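You operate a simulated robot arm through the tools that you are given. There is no shell and no other tool.

The job below is to be done with a simulated robot arm. You get a single attempt, and the scene is never put back.

## Task
Run the green trainer's engine fast until the fan comes on, then back to idle and key off.
Fine: The fan must come on by itself: leave the blue switch at AUTO. Leave the other controls and parts alone.

Only the result counts: the job must be done as asked and must still hold three seconds after the hand-in. Knocking over, shifting, dropping, spilling or breaking anything else fails it.

## Robot
A 7-joint arm with a two-finger parallel gripper, fixed in place. Base frame: the origin is at the foot of the arm, x ahead of it, y to its left, z up. Lengths are in mm, angles in degrees, forces in N, time in s.
Its first joint turns from -166.0 to 166.0 degrees. Payload 4.4 kg.
The tool frame sits at the grasp point between the pads (the TCP): z along the fingers, y along the line on which they close. The tips reach 23 mm beyond it. The gripper opens to 94 mm. The fingers are 38 mm wide and 10 mm thick; the gripper's body (54 by 96 mm) begins 39 mm behind the TCP.
Orientation is told as [roll, pitch, yaw] about the base's x, y, z axes, in that order, counted from this pose: with the fingers straight down and closing along the base's y, the tool's x points along the base's -x, its y along +y and its z along -z.

## Interface
- The arm moves only by the tool jog_arm. Its argument "motion" is a list of rows, each an object (a shift or turn left out is 0, a gripper value left out holds the last) with "linear": the shift along the base's x, y, z in m, a list of three; "rotation": the turn, a rotation vector about the base's x, y, z in degrees, a list of three; "jaw": the finger opening in m, from 0 to 0.094. In form: [{"linear": [x, y, z], "rotation": [ax, ay, az], "jaw": jaw}, ...]. A call has 1 to 20 rows; each row is the pose to reach, as a shift and turn from the pose commanded when the call began. A row lasts 0.2 s, in which the tool goes at most 50 mm and 8.6 degrees; a call with a longer step from one row to the next is refused whole, and so is a gripper value outside its range. Where a pose cannot be reached the arm comes as near as it can. A force on the tool above 40 N (or 10 N above the force at the start of the call, whichever is more), or a blocked arm, ends the call early, and 0.2 s more pass. Each finger travels about 72 mm/s and halts on what it meets, pressing with about 42 N; the grip force reading is that of the motor and also rises with nothing between the fingers. The clock runs only during rows and for 0.2 s after the last one: add rows that repeat a pose to give the fingers time. It gives the time, the measured TCP pose, the force on the tool (base axes), the opening and the grip force at its end, in the units of the frame above (readings bear some noise), with the torque about the TCP (base axes, N m) and any sound that the robot's microphone picked up, and new pictures: "views" is both (left out), scene, wrist or none.
- Cameras (640 x 400 px; columns grow to the right, rows downward): "scene" is fixed at [399.6, -647.9, 1506.9]; the picture's right is [0.91, -0.42, 0.00], its down [-0.13, -0.28, -0.95] and it looks along [0.40, 0.86, -0.31] (base axes); focal length 335 px, centre (320, 200). "wrist" rides on the gripper at [86, 16, -75] in the tool frame; the picture's right is [-0.18, 0.98, 0.00], its down [-0.58, -0.11, -0.81] and it looks along [-0.79, -0.15, 0.59] (tool axes); focal length 243 px, centre (320, 200).
- point_at(camera, pixels): for up to 12 pixels [column, row] of the newest picture of that camera ("zoom" is the newest enlarged one), the place [x, y, z] in the base frame of the surface seen there, good to about 2 mm. The clock stands still meanwhile.
- zoom(camera, box): a new picture of the part [left, top, right, bottom] of that camera's present view, enlarged. The clock stands still meanwhile.
- finish_job(): hands the job in; it is judged then, once.

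Unless the task says otherwise, let go and move clear before handing in.

The tools are called after "Emit:" by a JSON object that holds its "name" and its "arguments". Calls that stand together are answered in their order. jog_arm: Moves the arm, as the interface text tells. Its arguments: {"type":"object","properties":{"motion":{"type":"array"},"views":{"type":"string","enum":["both","scene","wrist","none"]}},"required":["motion"]} The other tools are called the same way: point_at (camera, pixels) gives the place of the surface under pixels of a picture; zoom (camera, box) takes an enlarged picture of a part of a camera's view; finish_job () hands the job in.

At the start:

```text
clock: 0.0
tcp_pos: [592.1, 300.6, 1207.7]
ee_rot: [0.0, 0.1, 0.0]
force: [-0.6, -0.4, 0.4]
wrist_torque: [-0.01, 0.03, -0.02]
width: 93.7
finger_force: 0.1
```

scene: 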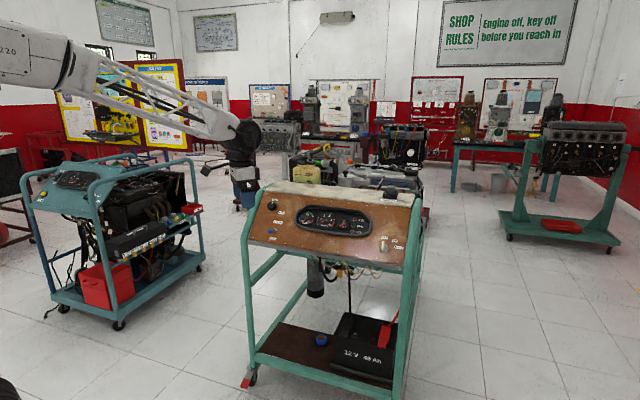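
wrist: 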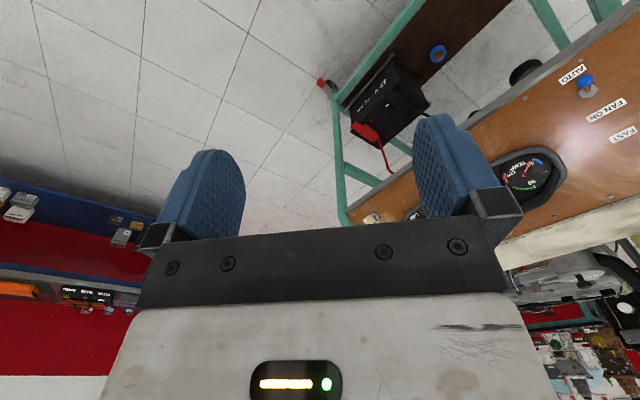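

The green trainer stands in front in the scene view, with its panel around pixels (250-410, 190-265). I'll zoom in on the panel to find the key, the throttle and the blue switch.

Emit:
{"name": "zoom", "arguments": {"camera": "scene", "box": [240, 180, 340, 260]}}

Emit:
{"name": "zoom", "arguments": {"camera": "scene", "box": [330, 180, 430, 270]}}

Emit:
{"name": "zoom", "arguments": {"camera": "scene", "box": [220, 140, 460, 400]}}

Emit:
{"name": "zoom", "arguments": {"camera": "wrist", "box": [440, 40, 640, 240]}}

```text
5.00 times, centred on (290, 220) of scene
```

zoom: 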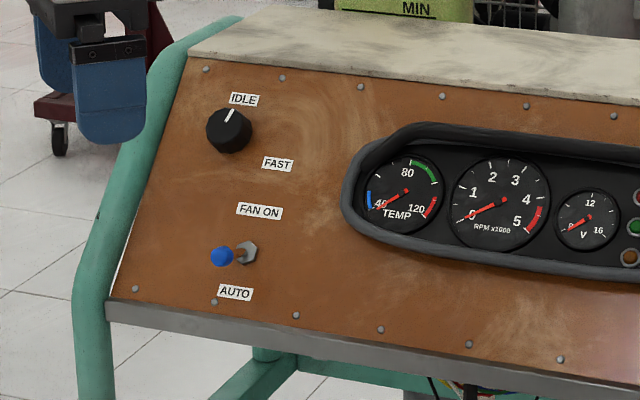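

```text
4.44 times, centred on (380, 225) of scene
```

zoom: 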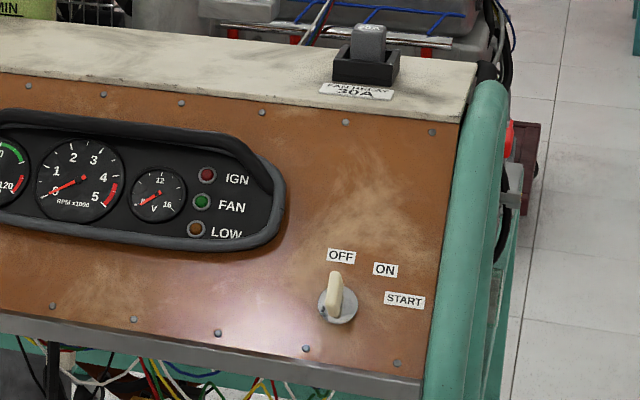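

```text
1.54 times, centred on (340, 270) of scene
```

zoom: 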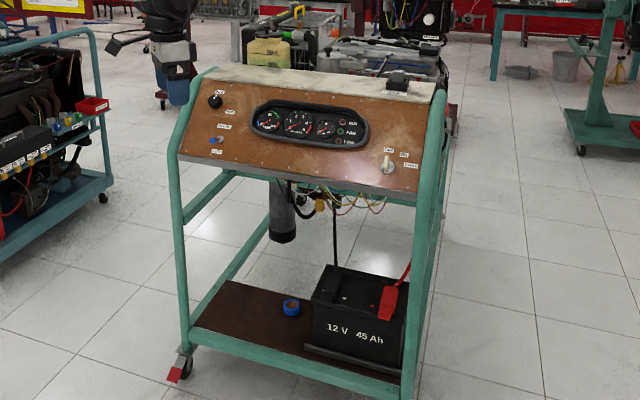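

```text
2.00 times, centred on (540, 140) of wrist
```

zoom: 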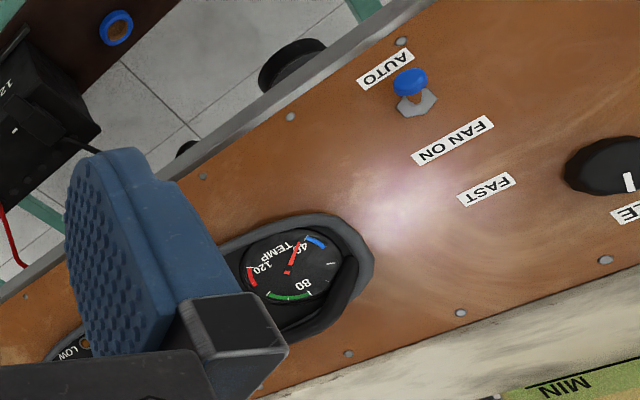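

The panel shows the throttle knob (IDLE/FAST) at top left, the blue switch below it at AUTO, and a lever key (OFF/ON/START) at right. Next I'll measure these parts and the panel plane.

Emit:
{"name": "zoom", "arguments": {"camera": "scene", "box": [365, 220, 415, 260]}}

Emit:
{"name": "point_at", "arguments": {"camera": "scene", "pixels": [[300, 200], [262, 232], [280, 240], [300, 247], [350, 250], [395, 230], [410, 215], [400, 262], [276, 206], [272, 205], [284, 231], [276, 231]]}}

```text
10.00 times, centred on (390, 240) of scene
```

zoom: 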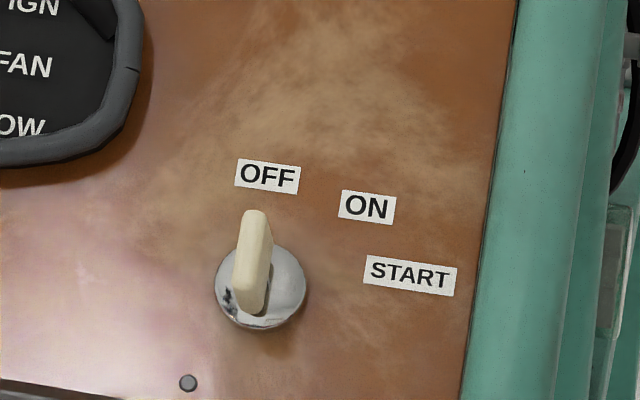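

```text
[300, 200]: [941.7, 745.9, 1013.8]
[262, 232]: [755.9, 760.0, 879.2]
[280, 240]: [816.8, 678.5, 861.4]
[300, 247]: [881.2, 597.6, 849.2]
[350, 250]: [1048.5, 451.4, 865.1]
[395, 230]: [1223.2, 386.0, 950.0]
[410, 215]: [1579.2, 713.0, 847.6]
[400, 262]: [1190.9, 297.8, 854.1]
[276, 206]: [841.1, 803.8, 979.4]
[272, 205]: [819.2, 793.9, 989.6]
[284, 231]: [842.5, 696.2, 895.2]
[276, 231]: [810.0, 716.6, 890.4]
```

The panel slopes and the key is far out. I'll measure the key in detail in this zoom.

Emit:
{"name": "point_at", "arguments": {"camera": "zoom", "pixels": [[253, 216], [250, 240], [247, 270], [246, 300], [290, 285], [262, 322], [230, 290], [268, 178], [368, 208], [410, 276], [150, 300], [440, 120]]}}

Emit:
{"name": "zoom", "arguments": {"camera": "scene", "box": [255, 190, 305, 230]}}

```text
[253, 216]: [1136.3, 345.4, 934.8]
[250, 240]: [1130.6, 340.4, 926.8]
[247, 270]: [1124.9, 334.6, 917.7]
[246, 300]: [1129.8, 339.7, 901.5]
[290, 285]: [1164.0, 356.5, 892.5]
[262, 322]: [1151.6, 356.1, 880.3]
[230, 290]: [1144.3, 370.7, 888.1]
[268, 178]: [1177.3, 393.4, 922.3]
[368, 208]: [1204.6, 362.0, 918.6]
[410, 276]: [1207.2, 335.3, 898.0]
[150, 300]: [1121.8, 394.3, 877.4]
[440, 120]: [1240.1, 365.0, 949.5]
```

```text
10.00 times, centred on (280, 210) of scene
```

zoom: 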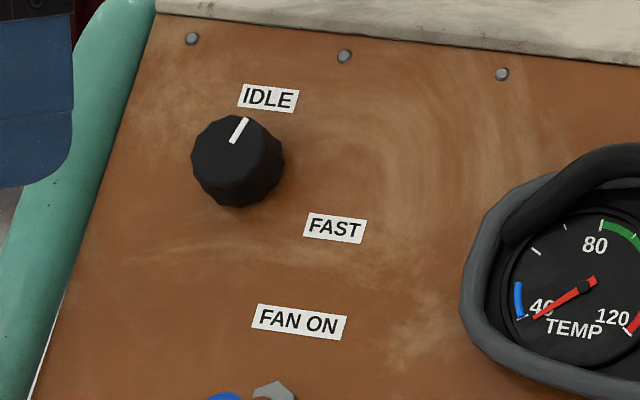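

Emit:
{"name": "point_at", "arguments": {"camera": "zoom", "pixels": [[243, 123], [233, 140], [225, 150], [240, 170], [200, 150], [265, 155], [238, 195], [268, 100], [335, 227], [192, 40], [502, 75], [120, 300]]}}

Emit:
{"name": "zoom", "arguments": {"camera": "scene", "box": [260, 215, 310, 255]}}

```text
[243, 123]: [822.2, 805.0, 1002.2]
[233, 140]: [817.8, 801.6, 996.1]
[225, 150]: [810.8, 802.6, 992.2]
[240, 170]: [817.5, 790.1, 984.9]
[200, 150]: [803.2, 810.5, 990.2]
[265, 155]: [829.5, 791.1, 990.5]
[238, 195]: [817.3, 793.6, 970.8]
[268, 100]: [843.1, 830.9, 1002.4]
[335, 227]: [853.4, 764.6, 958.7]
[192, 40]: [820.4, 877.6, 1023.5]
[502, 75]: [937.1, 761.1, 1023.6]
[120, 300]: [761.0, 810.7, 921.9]
```

```text
10.00 times, centred on (285, 235) of scene
```

zoom: 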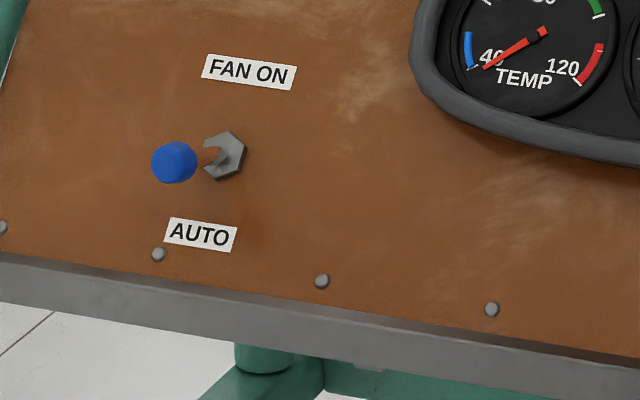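

The panel is a plane tilted about 41° from vertical, facing the arm. The key lever stands at about (1130, 340, 925) and the knob at about (818, 800, 990). I'll turn the tool square to the panel and move to a hover in front of the key.

Emit:
{"name": "jog_arm", "arguments": {"motion": [{"linear": [0.0401, -0.0015, -0.0178], "rotation": [1.585, -3.825, 3.517], "jaw": 0.06}, {"linear": [0.0803, -0.0029, -0.0357], "rotation": [3.17, -7.65, 7.033]}, {"linear": [0.1204, -0.0044, -0.0535], "rotation": [4.755, -11.475, 10.55]}, {"linear": [0.1605, -0.0058, -0.0713], "rotation": [6.34, -15.3, 14.067]}, {"linear": [0.2007, -0.0073, -0.0892], "rotation": [7.925, -19.125, 17.583]}, {"linear": [0.2408, -0.0088, -0.107], "rotation": [9.51, -22.95, 21.1]}, {"linear": [0.2809, -0.0102, -0.1248], "rotation": [11.095, -26.775, 24.617]}, {"linear": [0.3211, -0.0117, -0.1427], "rotation": [12.68, -30.6, 28.133]}, {"linear": [0.3612, -0.0131, -0.1605], "rotation": [14.265, -34.425, 31.65]}, {"linear": [0.4013, -0.0146, -0.1783], "rotation": [15.85, -38.25, 35.167]}, {"linear": [0.4415, -0.016, -0.1962], "rotation": [17.435, -42.075, 38.683]}, {"linear": [0.4816, -0.0175, -0.214], "rotation": [19.02, -45.9, 42.2]}, {"linear": [0.4816, -0.0175, -0.214], "rotation": [19.02, -45.9, 42.2]}]}}

```text
clock: 2.8
tcp_pos: [1074.1, 283.4, 996.6]
ee_rot: [-0.1, -48.5, 45.1]
force: [-0.2, -0.5, 0.1]
wrist_torque: [-0.01, -0.05, 0.0]
width: 60.0
finger_force: 0.0
```

scene: 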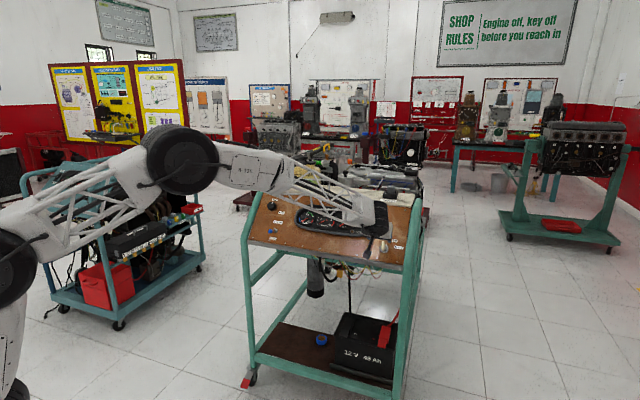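
wrist: 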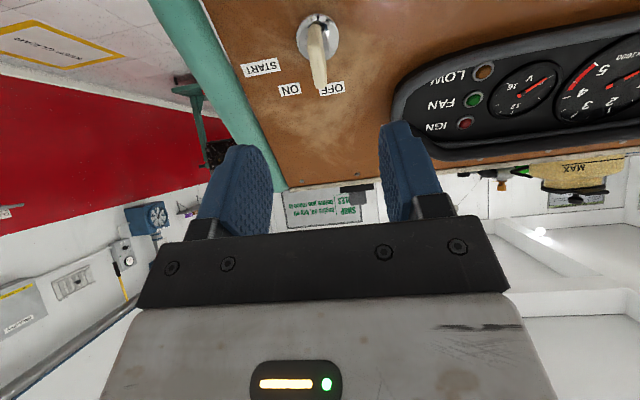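

The hover pose was reached exactly, and the wrist view shows the key at (318, 45) and the gauge cluster. I'll measure the key precisely from here.

Emit:
{"name": "zoom", "arguments": {"camera": "wrist", "box": [270, 0, 370, 100]}}

Emit:
{"name": "point_at", "arguments": {"camera": "wrist", "pixels": [[312, 27], [315, 40], [317, 60], [320, 85], [302, 30], [335, 30], [318, 16], [332, 88], [288, 88], [260, 67], [400, 60], [370, 30]]}}

```text
4.00 times, centred on (320, 50) of wrist
```

zoom: 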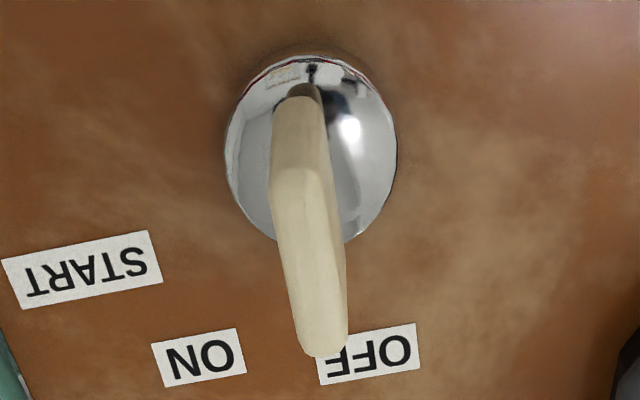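

```text
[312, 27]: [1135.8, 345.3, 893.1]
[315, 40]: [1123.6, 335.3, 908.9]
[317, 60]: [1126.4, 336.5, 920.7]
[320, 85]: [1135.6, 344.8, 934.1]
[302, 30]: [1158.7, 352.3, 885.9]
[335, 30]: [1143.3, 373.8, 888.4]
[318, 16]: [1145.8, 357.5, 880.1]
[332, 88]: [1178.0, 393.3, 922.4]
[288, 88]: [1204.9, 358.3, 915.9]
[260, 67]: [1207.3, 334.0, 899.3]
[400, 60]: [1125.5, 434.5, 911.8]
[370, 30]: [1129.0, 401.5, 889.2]
```

I'll take finer points on the lever's faces and the disc rim from this zoom.

Emit:
{"name": "point_at", "arguments": {"camera": "zoom", "pixels": [[234, 150], [390, 150], [312, 62], [356, 232], [262, 228], [298, 110], [298, 160], [300, 185], [312, 260], [325, 345], [285, 260], [338, 260]]}}

```text
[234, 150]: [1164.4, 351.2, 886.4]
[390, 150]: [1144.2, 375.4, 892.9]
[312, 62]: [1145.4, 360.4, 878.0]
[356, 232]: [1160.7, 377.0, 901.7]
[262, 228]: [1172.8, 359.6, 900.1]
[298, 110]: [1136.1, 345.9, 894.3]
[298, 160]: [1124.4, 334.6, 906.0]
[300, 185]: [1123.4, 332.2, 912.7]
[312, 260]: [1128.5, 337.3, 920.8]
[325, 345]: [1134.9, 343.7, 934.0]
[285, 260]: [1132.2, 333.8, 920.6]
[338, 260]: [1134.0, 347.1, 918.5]
```

The lever blade is centred near (1136, 345, 912) and stands about 56 mm off the panel, with its wide faces square to my closing line. I'll advance part way along the panel normal and check alignment.

Emit:
{"name": "jog_arm", "arguments": {"motion": [{"linear": [0.0127, 0.0124, -0.0167]}, {"linear": [0.0254, 0.0248, -0.0334]}, {"linear": [0.038, 0.0373, -0.05]}, {"linear": [0.038, 0.0373, -0.05]}]}}

```text
clock: 3.8
tcp_pos: [1112.1, 320.8, 944.4]
ee_rot: [0.0, -48.5, 44.9]
force: [0.3, -0.7, 0.1]
wrist_torque: [0.01, -0.01, 0.01]
width: 59.9
finger_force: 0.1
```

scene: 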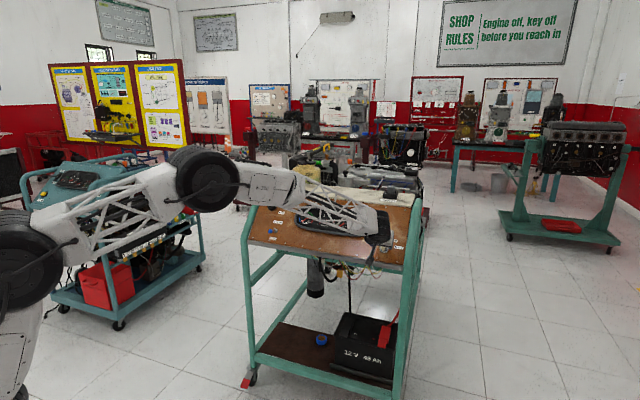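
wrist: 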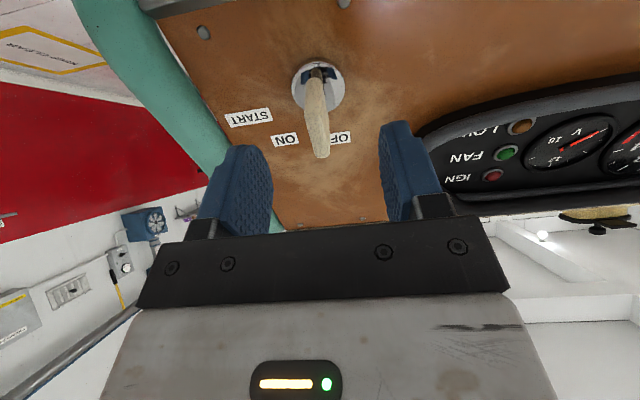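

The TCP is on the lever axis and the lever at (317, 110) sits between the fingers. I'll advance the last 47 mm with the fingers open.

Emit:
{"name": "jog_arm", "arguments": {"motion": [{"linear": [0.0085, 0.0083, -0.0104]}, {"linear": [0.017, 0.0166, -0.0208]}, {"linear": [0.0254, 0.0249, -0.0311]}, {"linear": [0.0254, 0.0249, -0.0311]}]}}

```text
clock: 4.8
tcp_pos: [1137.2, 347.6, 915.1]
ee_rot: [-0.1, -48.5, 45.0]
force: [0.5, 0.3, 0.4]
wrist_torque: [0.0, 0.01, 0.06]
width: 60.0
finger_force: 0.1
```

scene: 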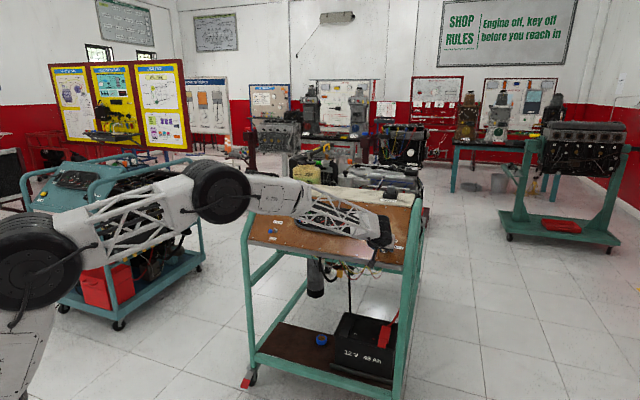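
wrist: 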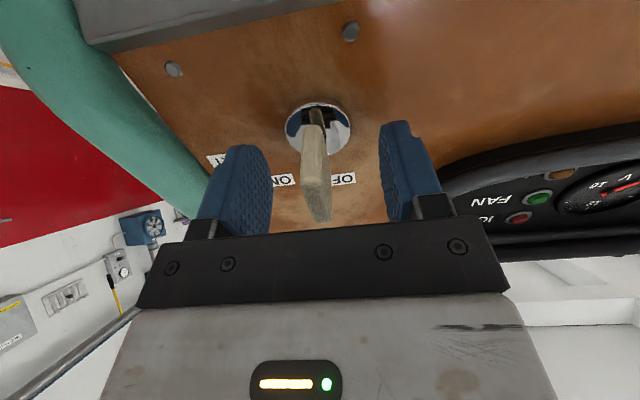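

The lever's centre shows about 2 mm to my +u side (column 315 against 320 for the TCP). I'll nudge that way and close on the lever.

Emit:
{"name": "jog_arm", "arguments": {"motion": [{"linear": [0.0012, -0.0012, 0], "jaw": 0.06}, {"linear": [0.0012, -0.0012, 0], "jaw": 0.03}, {"linear": [0.0012, -0.0012, 0], "jaw": 0.0}, {"linear": [0.0012, -0.0012, 0], "jaw": 0.0}, {"linear": [0.0012, -0.0012, 0], "jaw": 0.0}]}}

```text
clock: 6.0
tcp_pos: [1136.4, 345.2, 914.2]
ee_rot: [0.0, -48.4, 45.0]
force: [-13.2, 2.9, 1.2]
wrist_torque: [-0.78, 0.46, -0.27]
width: 10.1
finger_force: 44.7
```

scene: 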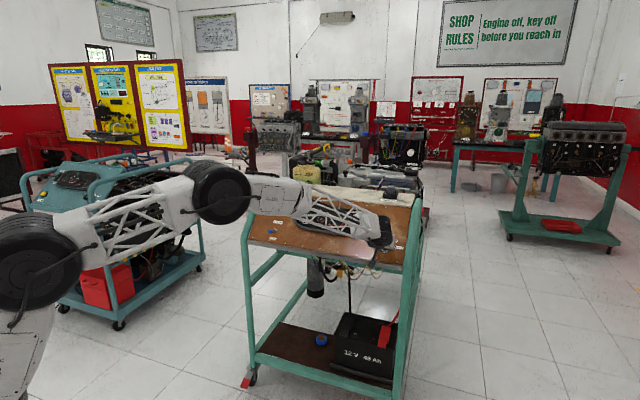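
wrist: 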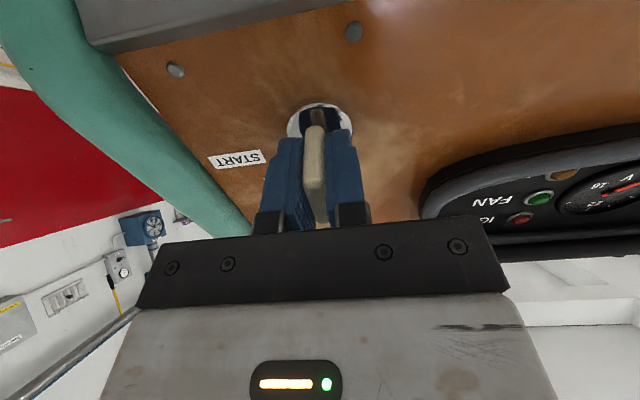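

The lever is held (width 10.1), with a side load of about 11 N. I'll ease 1 mm to relieve that and turn about 14° clockwise as a first check.

Emit:
{"name": "jog_arm", "arguments": {"motion": [{"linear": [-0.0007, 0.0007, 0], "rotation": [0, 0, 0]}, {"linear": [-0.0007, 0.0007, 0], "rotation": [1.853, 1.853, -2.319]}, {"linear": [-0.0007, 0.0007, 0], "rotation": [3.706, 3.706, -4.639]}, {"linear": [-0.0007, 0.0007, 0], "rotation": [7.413, 7.413, -9.278]}, {"linear": [-0.0007, 0.0007, 0], "rotation": [7.413, 7.413, -9.278]}]}}

```text
clock: 7.2
tcp_pos: [1137.3, 346.5, 915.9]
ee_rot: [15.3, -46.6, 24.3]
force: [18.1, 11.9, -4.6]
wrist_torque: [-0.08, -1.05, -0.86]
width: 10.0
finger_force: 45.6
```

scene: 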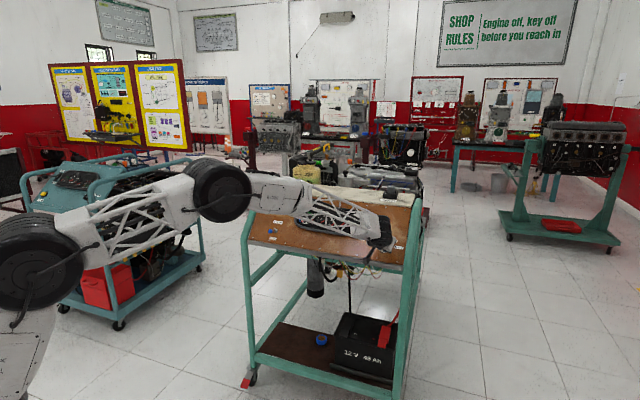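
wrist: 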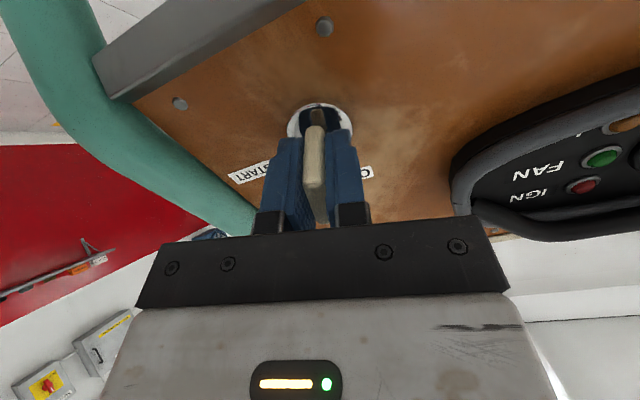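

The lever turned with the fingers and the torque about its axis is near zero, so I'll carry on to about 42° (ON). I'll ease 1 mm with the residual force on the way.

Emit:
{"name": "jog_arm", "arguments": {"motion": [{"linear": [0.0005, 0.0005, 0], "rotation": [3.706, 3.706, -4.639]}, {"linear": [0.001, 0.001, 0], "rotation": [7.413, 7.413, -9.278]}, {"linear": [0.001, 0.001, 0], "rotation": [11.12, 11.12, -13.917]}, {"linear": [0.001, 0.001, 0], "rotation": [14.826, 14.826, -18.556]}, {"linear": [0.001, 0.001, 0], "rotation": [14.826, 14.826, -18.556]}]}}

```text
clock: 8.4
tcp_pos: [1138.2, 346.7, 914.2]
ee_rot: [37.1, -33.8, -8.8]
force: [-19.8, -23.2, 6.6]
wrist_torque: [-1.23, 0.36, -0.62]
width: 10.1
finger_force: 45.4
```

scene: 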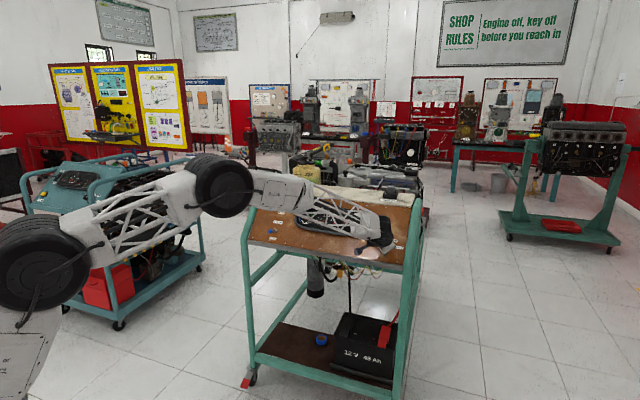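
wrist: 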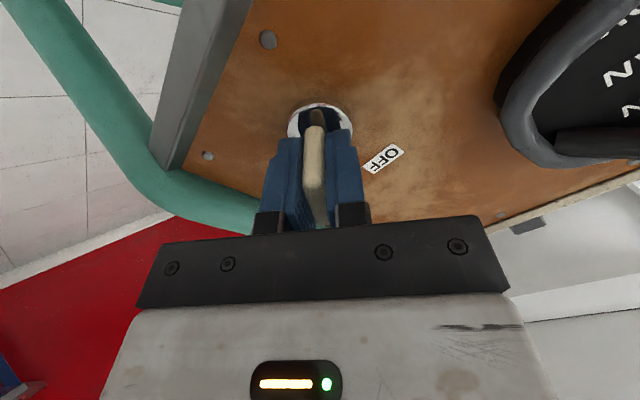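

The lever is now at about 42° and the panel light is partly visible, but my 1 mm ease over-corrected (27 N outward). I'll check the gauges in the scene view.

Emit:
{"name": "zoom", "arguments": {"camera": "scene", "box": [280, 190, 420, 270]}}

Emit:
{"name": "zoom", "arguments": {"camera": "wrist", "box": [480, 0, 640, 160]}}

```text
4.57 times, centred on (350, 230) of scene
```

zoom: 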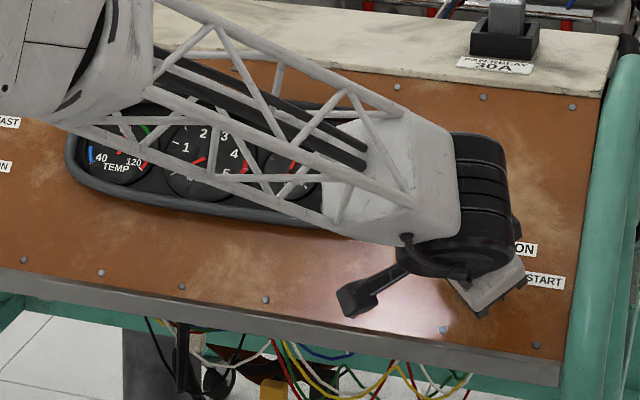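

```text
2.50 times, centred on (560, 80) of wrist
```

zoom: 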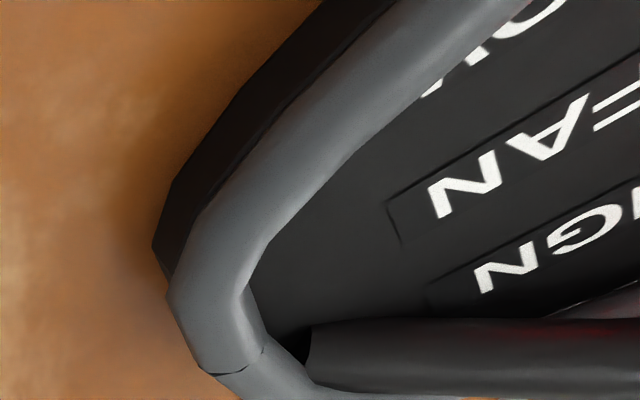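

The voltmeter needle has moved, so the key is at ON. I'll relieve the load and turn about 33° more to START, hold briefly, and listen.

Emit:
{"name": "jog_arm", "arguments": {"motion": [{"linear": [-0.0005, -0.0005, 0], "rotation": [0, 0, 0]}, {"linear": [-0.0005, -0.0005, 0], "rotation": [3.495, 3.495, -4.374]}, {"linear": [-0.0005, -0.0005, 0], "rotation": [6.989, 6.989, -8.748]}, {"linear": [-0.0005, -0.0005, 0], "rotation": [10.484, 10.484, -13.121]}, {"linear": [-0.0005, -0.0005, 0], "rotation": [13.979, 13.979, -17.495]}, {"linear": [-0.0005, -0.0005, 0], "rotation": [17.474, 17.474, -21.869]}, {"linear": [-0.0005, -0.0005, 0], "rotation": [17.474, 17.474, -21.869]}, {"linear": [-0.0005, -0.0005, 0], "rotation": [17.474, 17.474, -21.869]}]}}

```text
clock: 10.2
tcp_pos: [1137.8, 345.5, 913.3]
ee_rot: [47.6, -11.1, -35.0]
force: [17.0, -14.2, 1.1]
wrist_torque: [-1.99, -0.22, -0.22]
width: 10.3
finger_force: 44.5
```

scene: 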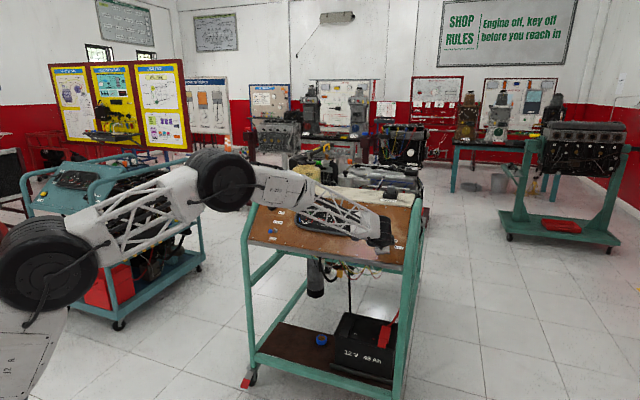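
wrist: 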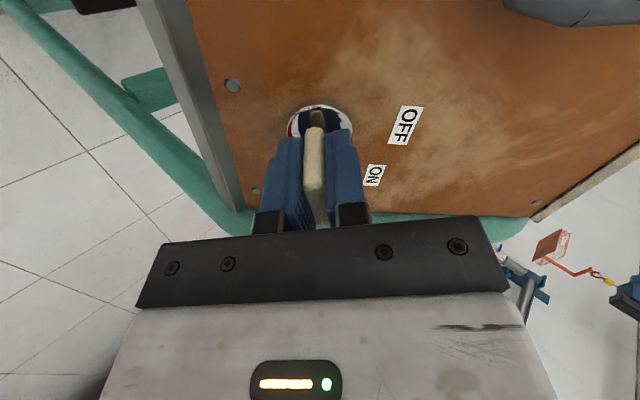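

A resisting torque of about 1 N·m now acts about the lever axis, which looks like the START spring, but no sound yet. I'll look at the gauges.

Emit:
{"name": "zoom", "arguments": {"camera": "scene", "box": [280, 190, 420, 270]}}

```text
4.57 times, centred on (350, 230) of scene
```

zoom: 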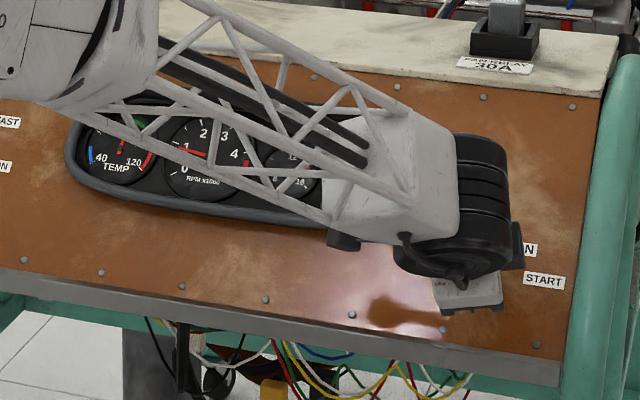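

The tachometer needle now points near 0.9 and the temperature needle has risen, so the engine appears to have started. I'll turn back about 33° to ON.

Emit:
{"name": "jog_arm", "arguments": {"motion": [{"linear": [0, 0, 0], "rotation": [-3.495, -3.495, 4.374]}, {"linear": [0, 0, 0], "rotation": [-6.989, -6.989, 8.748]}, {"linear": [0, 0, 0], "rotation": [-10.484, -10.484, 13.121]}, {"linear": [0, 0, 0], "rotation": [-13.979, -13.979, 17.495]}, {"linear": [0, 0, 0], "rotation": [-17.474, -17.474, 21.869]}, {"linear": [0, 0, 0], "rotation": [-17.474, -17.474, 21.869]}]}}

Emit:
{"name": "zoom", "arguments": {"camera": "scene", "box": [280, 190, 420, 270]}}

```text
clock: 11.6
tcp_pos: [1137.8, 346.4, 914.0]
ee_rot: [37.2, -33.7, -8.6]
force: [-5.9, -16.8, 14.5]
wrist_torque: [-1.47, 0.98, -0.32]
width: 10.0
finger_force: 45.4
```

scene: 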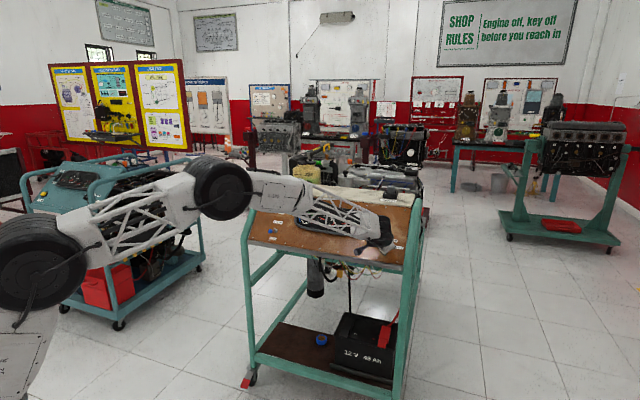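
wrist: 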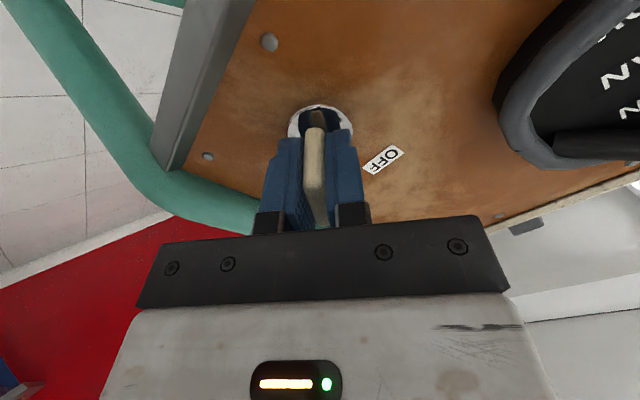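

```text
4.57 times, centred on (350, 230) of scene
```

zoom: 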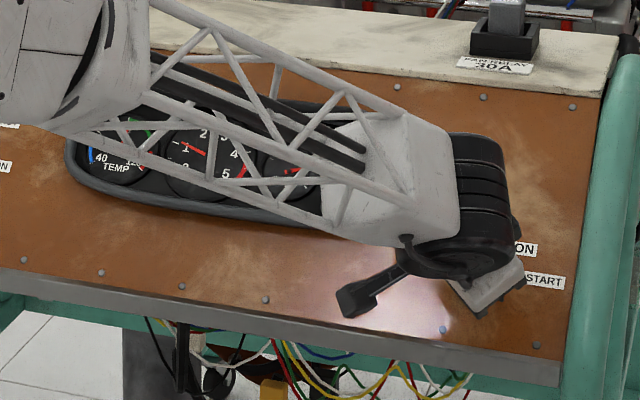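

RPM reads around 1 with the lever back near ON, so the engine is idling. I'll open the fingers and back off along the panel normal, then read the gauges.

Emit:
{"name": "jog_arm", "arguments": {"motion": [{"linear": [0, 0, 0], "jaw": 0.025}, {"linear": [0, 0, 0], "jaw": 0.05}, {"linear": [0, 0, 0], "jaw": 0.05}, {"linear": [-0.0159, -0.0159, 0.0199]}, {"linear": [-0.0318, -0.0318, 0.0398]}, {"linear": [-0.0477, -0.0477, 0.0596]}, {"linear": [-0.0636, -0.0636, 0.0795]}, {"linear": [-0.0636, -0.0636, 0.0795]}]}}

Emit:
{"name": "zoom", "arguments": {"camera": "scene", "box": [280, 190, 420, 270]}}

Emit:
{"name": "zoom", "arguments": {"camera": "wrist", "box": [280, 0, 640, 225]}}

```text
clock: 13.4
tcp_pos: [1074.8, 283.0, 993.9]
ee_rot: [37.0, -33.8, -8.6]
force: [-0.7, 0.4, -0.1]
wrist_torque: [-0.04, 0.02, -0.01]
width: 49.9
finger_force: 0.0
```

scene: 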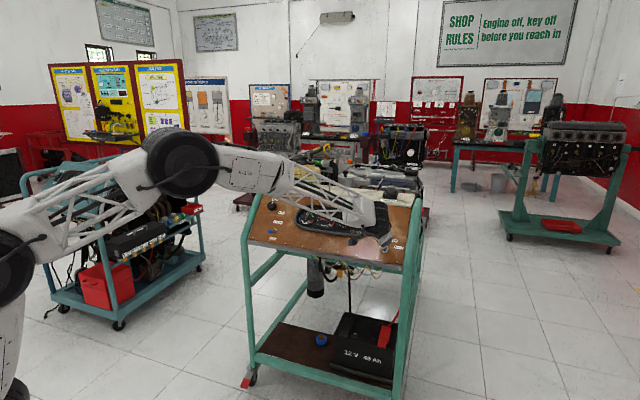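
wrist: 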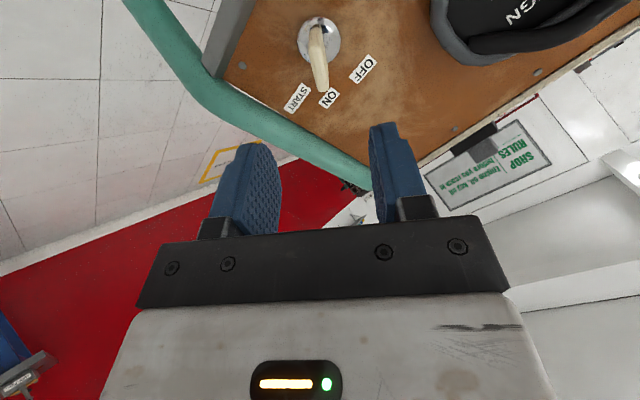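

```text
4.57 times, centred on (350, 230) of scene
```

zoom: 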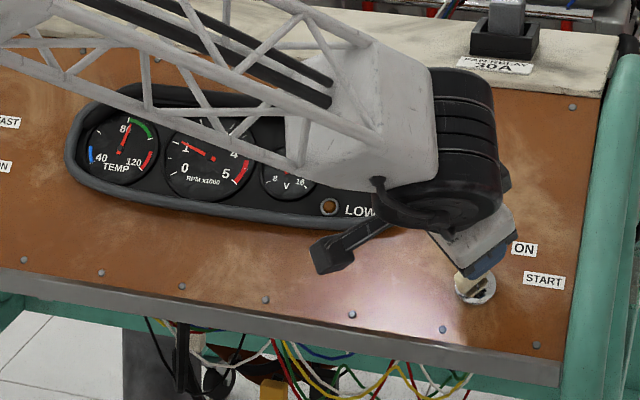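

```text
1.78 times, centred on (460, 112) of wrist
```

zoom: 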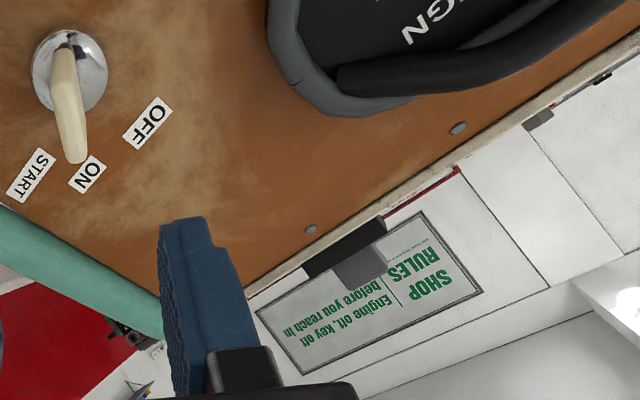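

The engine idles at about 900 rpm, temperature is near 80, volts near 14, and the lever points at ON. Before moving to the throttle knob I'll check the knob, the left tube and the switch again.

Emit:
{"name": "zoom", "arguments": {"camera": "scene", "box": [245, 185, 309, 225]}}

Emit:
{"name": "point_at", "arguments": {"camera": "scene", "pixels": [[256, 203], [258, 200], [254, 210], [262, 190], [270, 231], [276, 230], [295, 215], [267, 206], [276, 207], [272, 201]]}}

```text
10.00 times, centred on (277, 205) of scene
```

zoom: 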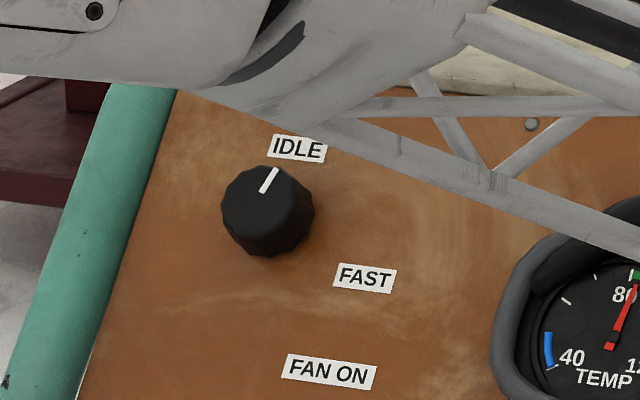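

```text
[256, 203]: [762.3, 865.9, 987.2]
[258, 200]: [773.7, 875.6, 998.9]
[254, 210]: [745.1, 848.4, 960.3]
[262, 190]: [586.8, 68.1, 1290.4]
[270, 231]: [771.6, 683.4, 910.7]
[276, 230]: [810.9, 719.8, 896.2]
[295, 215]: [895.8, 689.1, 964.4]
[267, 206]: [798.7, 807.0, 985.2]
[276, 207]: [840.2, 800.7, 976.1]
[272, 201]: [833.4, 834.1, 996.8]
```

The left tube is over 60 mm from the knob centre and stands only about 13 mm above the panel. I'll pin down the knob's outline from this zoom.

Emit:
{"name": "point_at", "arguments": {"camera": "zoom", "pixels": [[226, 212], [310, 208], [255, 170], [262, 215], [290, 180], [240, 185], [300, 235], [235, 240], [268, 252], [275, 172], [262, 190], [305, 190]]}}

```text
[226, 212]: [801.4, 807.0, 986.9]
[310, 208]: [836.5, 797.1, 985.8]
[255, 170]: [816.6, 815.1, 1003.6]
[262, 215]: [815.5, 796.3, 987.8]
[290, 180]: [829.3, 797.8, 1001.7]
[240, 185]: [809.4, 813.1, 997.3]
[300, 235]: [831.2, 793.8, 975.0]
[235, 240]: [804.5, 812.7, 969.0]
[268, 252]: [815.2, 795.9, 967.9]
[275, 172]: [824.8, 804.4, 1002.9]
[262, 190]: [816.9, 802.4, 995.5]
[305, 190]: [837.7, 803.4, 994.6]
```

The knob is centred near panel point (815, 799, 985) with about 40 mm diameter. I'll move over to a hover in front of it and pre-turn the wrist counter-clockwise so it has room for the full throttle turn.

Emit:
{"name": "jog_arm", "arguments": {"motion": [{"linear": [-0.02685, 0.03789, 0.00609], "rotation": [-4.059, -4.059, 5.081], "jaw": 0.056}, {"linear": [-0.0537, 0.07578, 0.01218], "rotation": [-8.118, -8.118, 10.162]}, {"linear": [-0.08055, 0.11368, 0.01828], "rotation": [-12.178, -12.178, 15.243]}, {"linear": [-0.1074, 0.15157, 0.02437], "rotation": [-16.237, -16.237, 20.323]}, {"linear": [-0.13425, 0.18946, 0.03046], "rotation": [-20.296, -20.296, 25.404]}, {"linear": [-0.1611, 0.22735, 0.03655], "rotation": [-24.355, -24.355, 30.485]}, {"linear": [-0.18795, 0.26524, 0.04264], "rotation": [-28.414, -28.414, 35.566]}, {"linear": [-0.2148, 0.30313, 0.04873], "rotation": [-32.473, -32.473, 40.647]}, {"linear": [-0.24165, 0.34103, 0.05483], "rotation": [-36.533, -36.533, 45.728]}, {"linear": [-0.2685, 0.37892, 0.06092], "rotation": [-40.592, -40.592, 50.808]}, {"linear": [-0.29535, 0.41681, 0.06701], "rotation": [-44.651, -44.651, 55.889]}, {"linear": [-0.3222, 0.4547, 0.0731], "rotation": [-48.71, -48.71, 60.97]}, {"linear": [-0.3222, 0.4547, 0.0731], "rotation": [-48.71, -48.71, 60.97]}]}}

Emit:
{"name": "zoom", "arguments": {"camera": "scene", "box": [250, 185, 410, 275]}}

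```text
clock: 16.2
tcp_pos: [750.1, 736.0, 1066.5]
ee_rot: [-40.9, -28.7, 105.9]
force: [0.6, -0.3, -0.2]
wrist_torque: [-0.02, -0.01, -0.01]
width: 56.1
finger_force: 0.0
```

scene: 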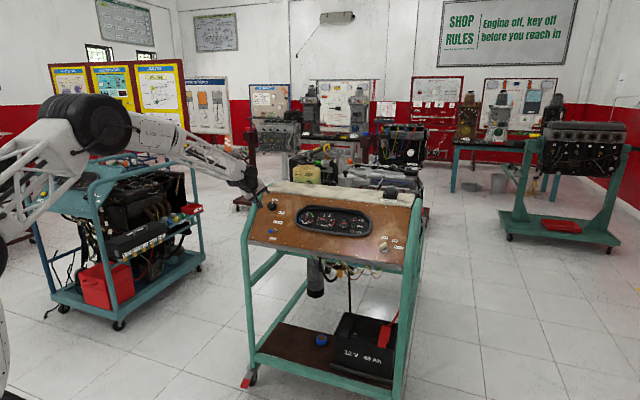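
wrist: 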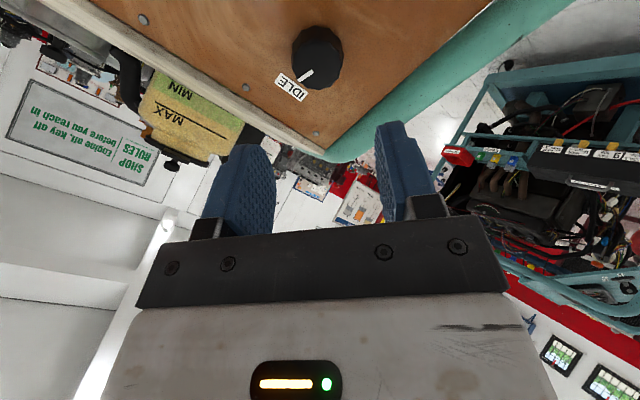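

```text
4.00 times, centred on (330, 230) of scene
```

zoom: 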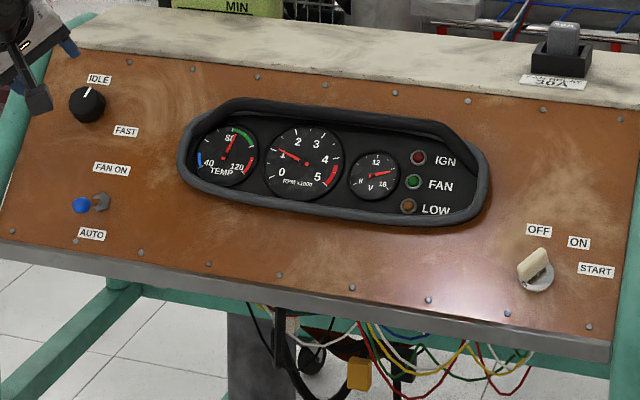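

The reading is now clear: about 900 rpm, temperature just past 80, FAN light off, and the lever at ON. I'll refine the knob position through the wrist camera (knob at (318, 57)).

Emit:
{"name": "zoom", "arguments": {"camera": "wrist", "box": [268, 5, 372, 105]}}

Emit:
{"name": "point_at", "arguments": {"camera": "wrist", "pixels": [[294, 58], [342, 58], [318, 28], [318, 56], [318, 80], [300, 35], [336, 38], [335, 80], [302, 80], [360, 60], [250, 50], [400, 70]]}}

```text
4.00 times, centred on (320, 55) of wrist
```

zoom: 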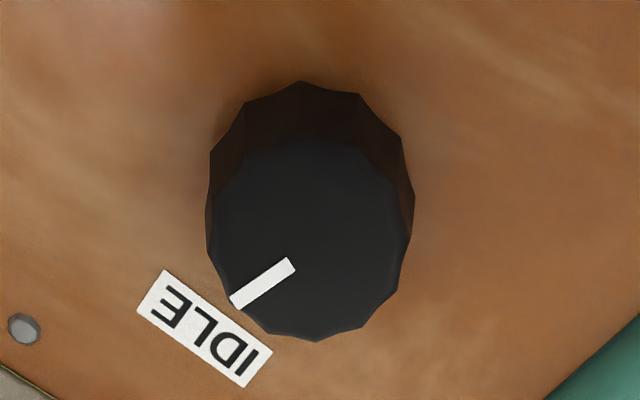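

```text
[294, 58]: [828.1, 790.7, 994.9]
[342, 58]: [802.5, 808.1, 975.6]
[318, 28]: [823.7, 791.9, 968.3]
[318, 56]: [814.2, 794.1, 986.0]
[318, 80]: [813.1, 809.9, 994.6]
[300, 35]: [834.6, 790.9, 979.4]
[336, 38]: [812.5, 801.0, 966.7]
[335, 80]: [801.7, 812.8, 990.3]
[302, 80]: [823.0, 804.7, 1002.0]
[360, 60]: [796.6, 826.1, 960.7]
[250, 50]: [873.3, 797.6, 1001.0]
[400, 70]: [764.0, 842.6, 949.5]
```

I'll take points around the knob's top rim from this zoom to get its centre.

Emit:
{"name": "point_at", "arguments": {"camera": "zoom", "pixels": [[213, 225], [406, 240], [316, 336], [305, 145], [238, 170], [370, 158], [240, 300], [372, 318], [310, 240], [290, 265], [236, 303], [270, 330]]}}

```text
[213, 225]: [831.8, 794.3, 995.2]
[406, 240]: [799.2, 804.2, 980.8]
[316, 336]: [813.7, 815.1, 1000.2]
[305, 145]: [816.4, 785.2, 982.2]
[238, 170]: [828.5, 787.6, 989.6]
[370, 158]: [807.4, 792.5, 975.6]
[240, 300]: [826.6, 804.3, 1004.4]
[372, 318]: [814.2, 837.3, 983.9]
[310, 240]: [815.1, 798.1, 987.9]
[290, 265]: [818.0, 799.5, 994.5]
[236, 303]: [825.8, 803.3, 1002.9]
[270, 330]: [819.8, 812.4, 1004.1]
```

The knob's top centre is near (815, 799, 988), with a rim radius of about 18–19 mm. I'll approach part way along the panel normal and check alignment.

Emit:
{"name": "jog_arm", "arguments": {"motion": [{"linear": [0.0125, 0.0122, -0.0147]}, {"linear": [0.0249, 0.0245, -0.0295]}, {"linear": [0.0374, 0.0367, -0.0442]}, {"linear": [0.0374, 0.0367, -0.0442]}]}}

Emit:
{"name": "zoom", "arguments": {"camera": "scene", "box": [240, 175, 370, 255]}}

```text
clock: 17.2
tcp_pos: [789.6, 772.9, 1022.7]
ee_rot: [-40.9, -28.8, 105.9]
force: [0.3, 0.1, 0.7]
wrist_torque: [0.0, 0.04, 0.01]
width: 56.0
finger_force: 0.2
```

scene: 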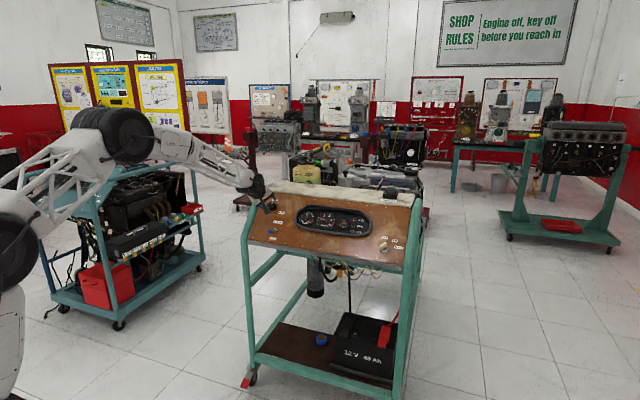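
wrist: 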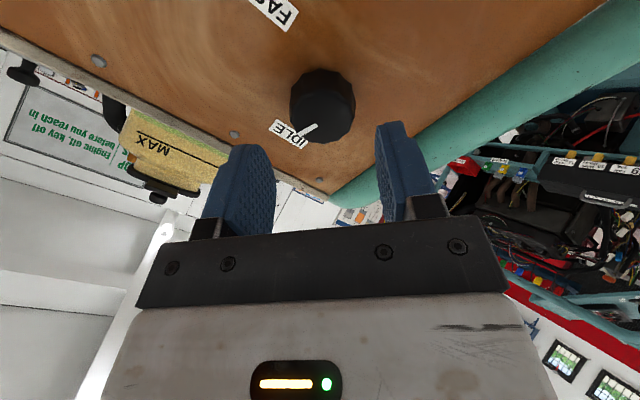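

```text
4.92 times, centred on (305, 215) of scene
```

zoom: 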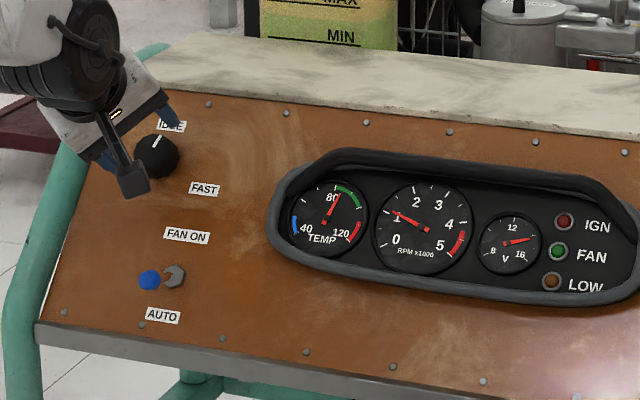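

The knob sits between the fingers at about (322, 110). I'll zoom the wrist view to check the centring in pixels.

Emit:
{"name": "zoom", "arguments": {"camera": "wrist", "box": [272, 60, 368, 150]}}

```text
4.44 times, centred on (320, 105) of wrist
```

zoom: 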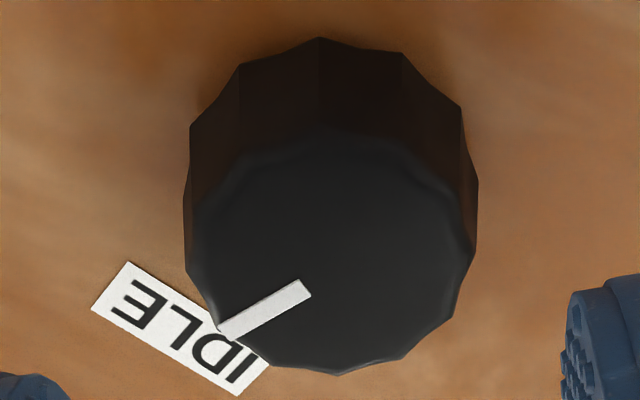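

The knob is offset about 1.6 mm toward tool +y. I'll correct that while advancing the last 41 mm with the fingers open.

Emit:
{"name": "jog_arm", "arguments": {"motion": [{"linear": [0.0068, 0.0073, -0.0094]}, {"linear": [0.0136, 0.0145, -0.0187]}, {"linear": [0.0204, 0.0218, -0.0281]}, {"linear": [0.0204, 0.0218, -0.0281]}]}}

Emit:
{"name": "zoom", "arguments": {"camera": "wrist", "box": [220, 60, 420, 240]}}

```text
clock: 18.2
tcp_pos: [811.6, 796.1, 994.5]
ee_rot: [-40.8, -28.9, 105.9]
force: [-0.2, 0.0, -0.8]
wrist_torque: [0.0, 0.03, 0.01]
width: 56.0
finger_force: 0.1
```

scene: 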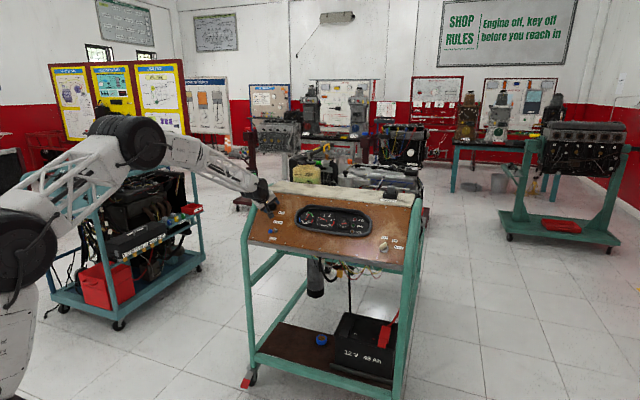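
wrist: 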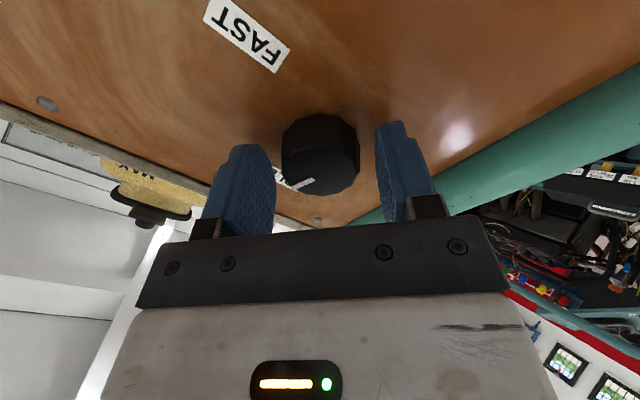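

```text
2.22 times, centred on (320, 150) of wrist
```

zoom: 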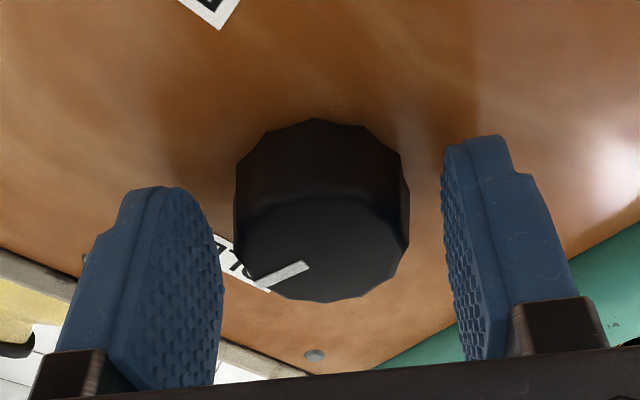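

The knob is now centred between the pads (column 321 against 320). I'll close on it.

Emit:
{"name": "jog_arm", "arguments": {"motion": [{"linear": [0, 0, 0], "jaw": 0.045}, {"linear": [0, 0, 0], "jaw": 0.03}, {"linear": [0, 0, 0], "jaw": 0.02}, {"linear": [0, 0, 0], "jaw": 0.02}]}}

Emit:
{"name": "zoom", "arguments": {"camera": "scene", "box": [240, 175, 370, 255]}}

```text
clock: 19.2
tcp_pos: [810.1, 795.0, 994.5]
ee_rot: [-40.9, -28.8, 105.9]
force: [1.8, 0.6, -0.7]
wrist_torque: [0.02, -0.01, 0.01]
width: 40.9
finger_force: 45.1
```

scene: 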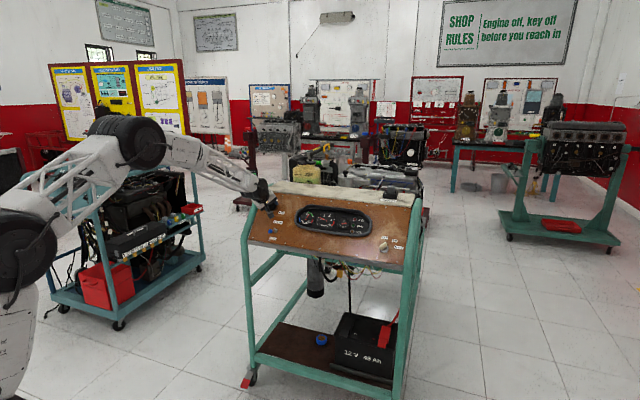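
wrist: 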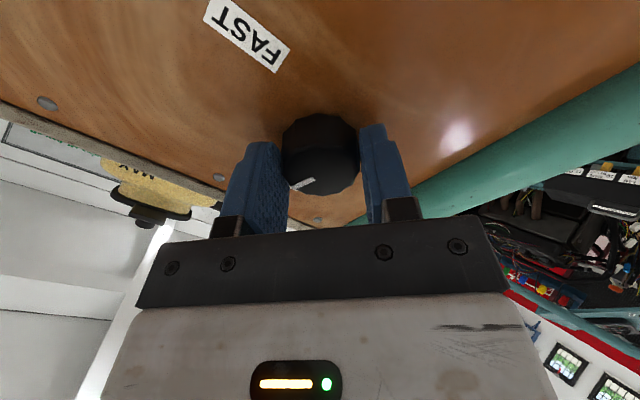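

```text
4.92 times, centred on (305, 215) of scene
```

zoom: 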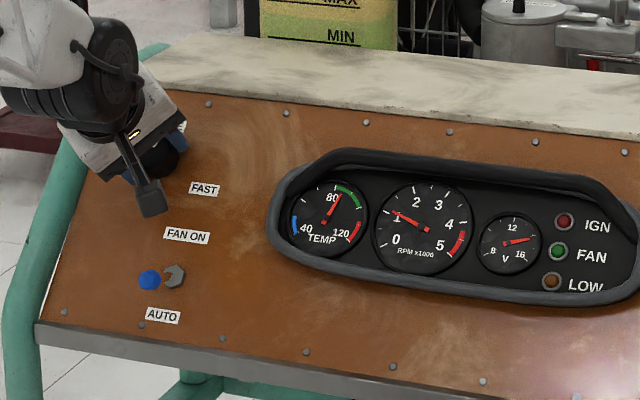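

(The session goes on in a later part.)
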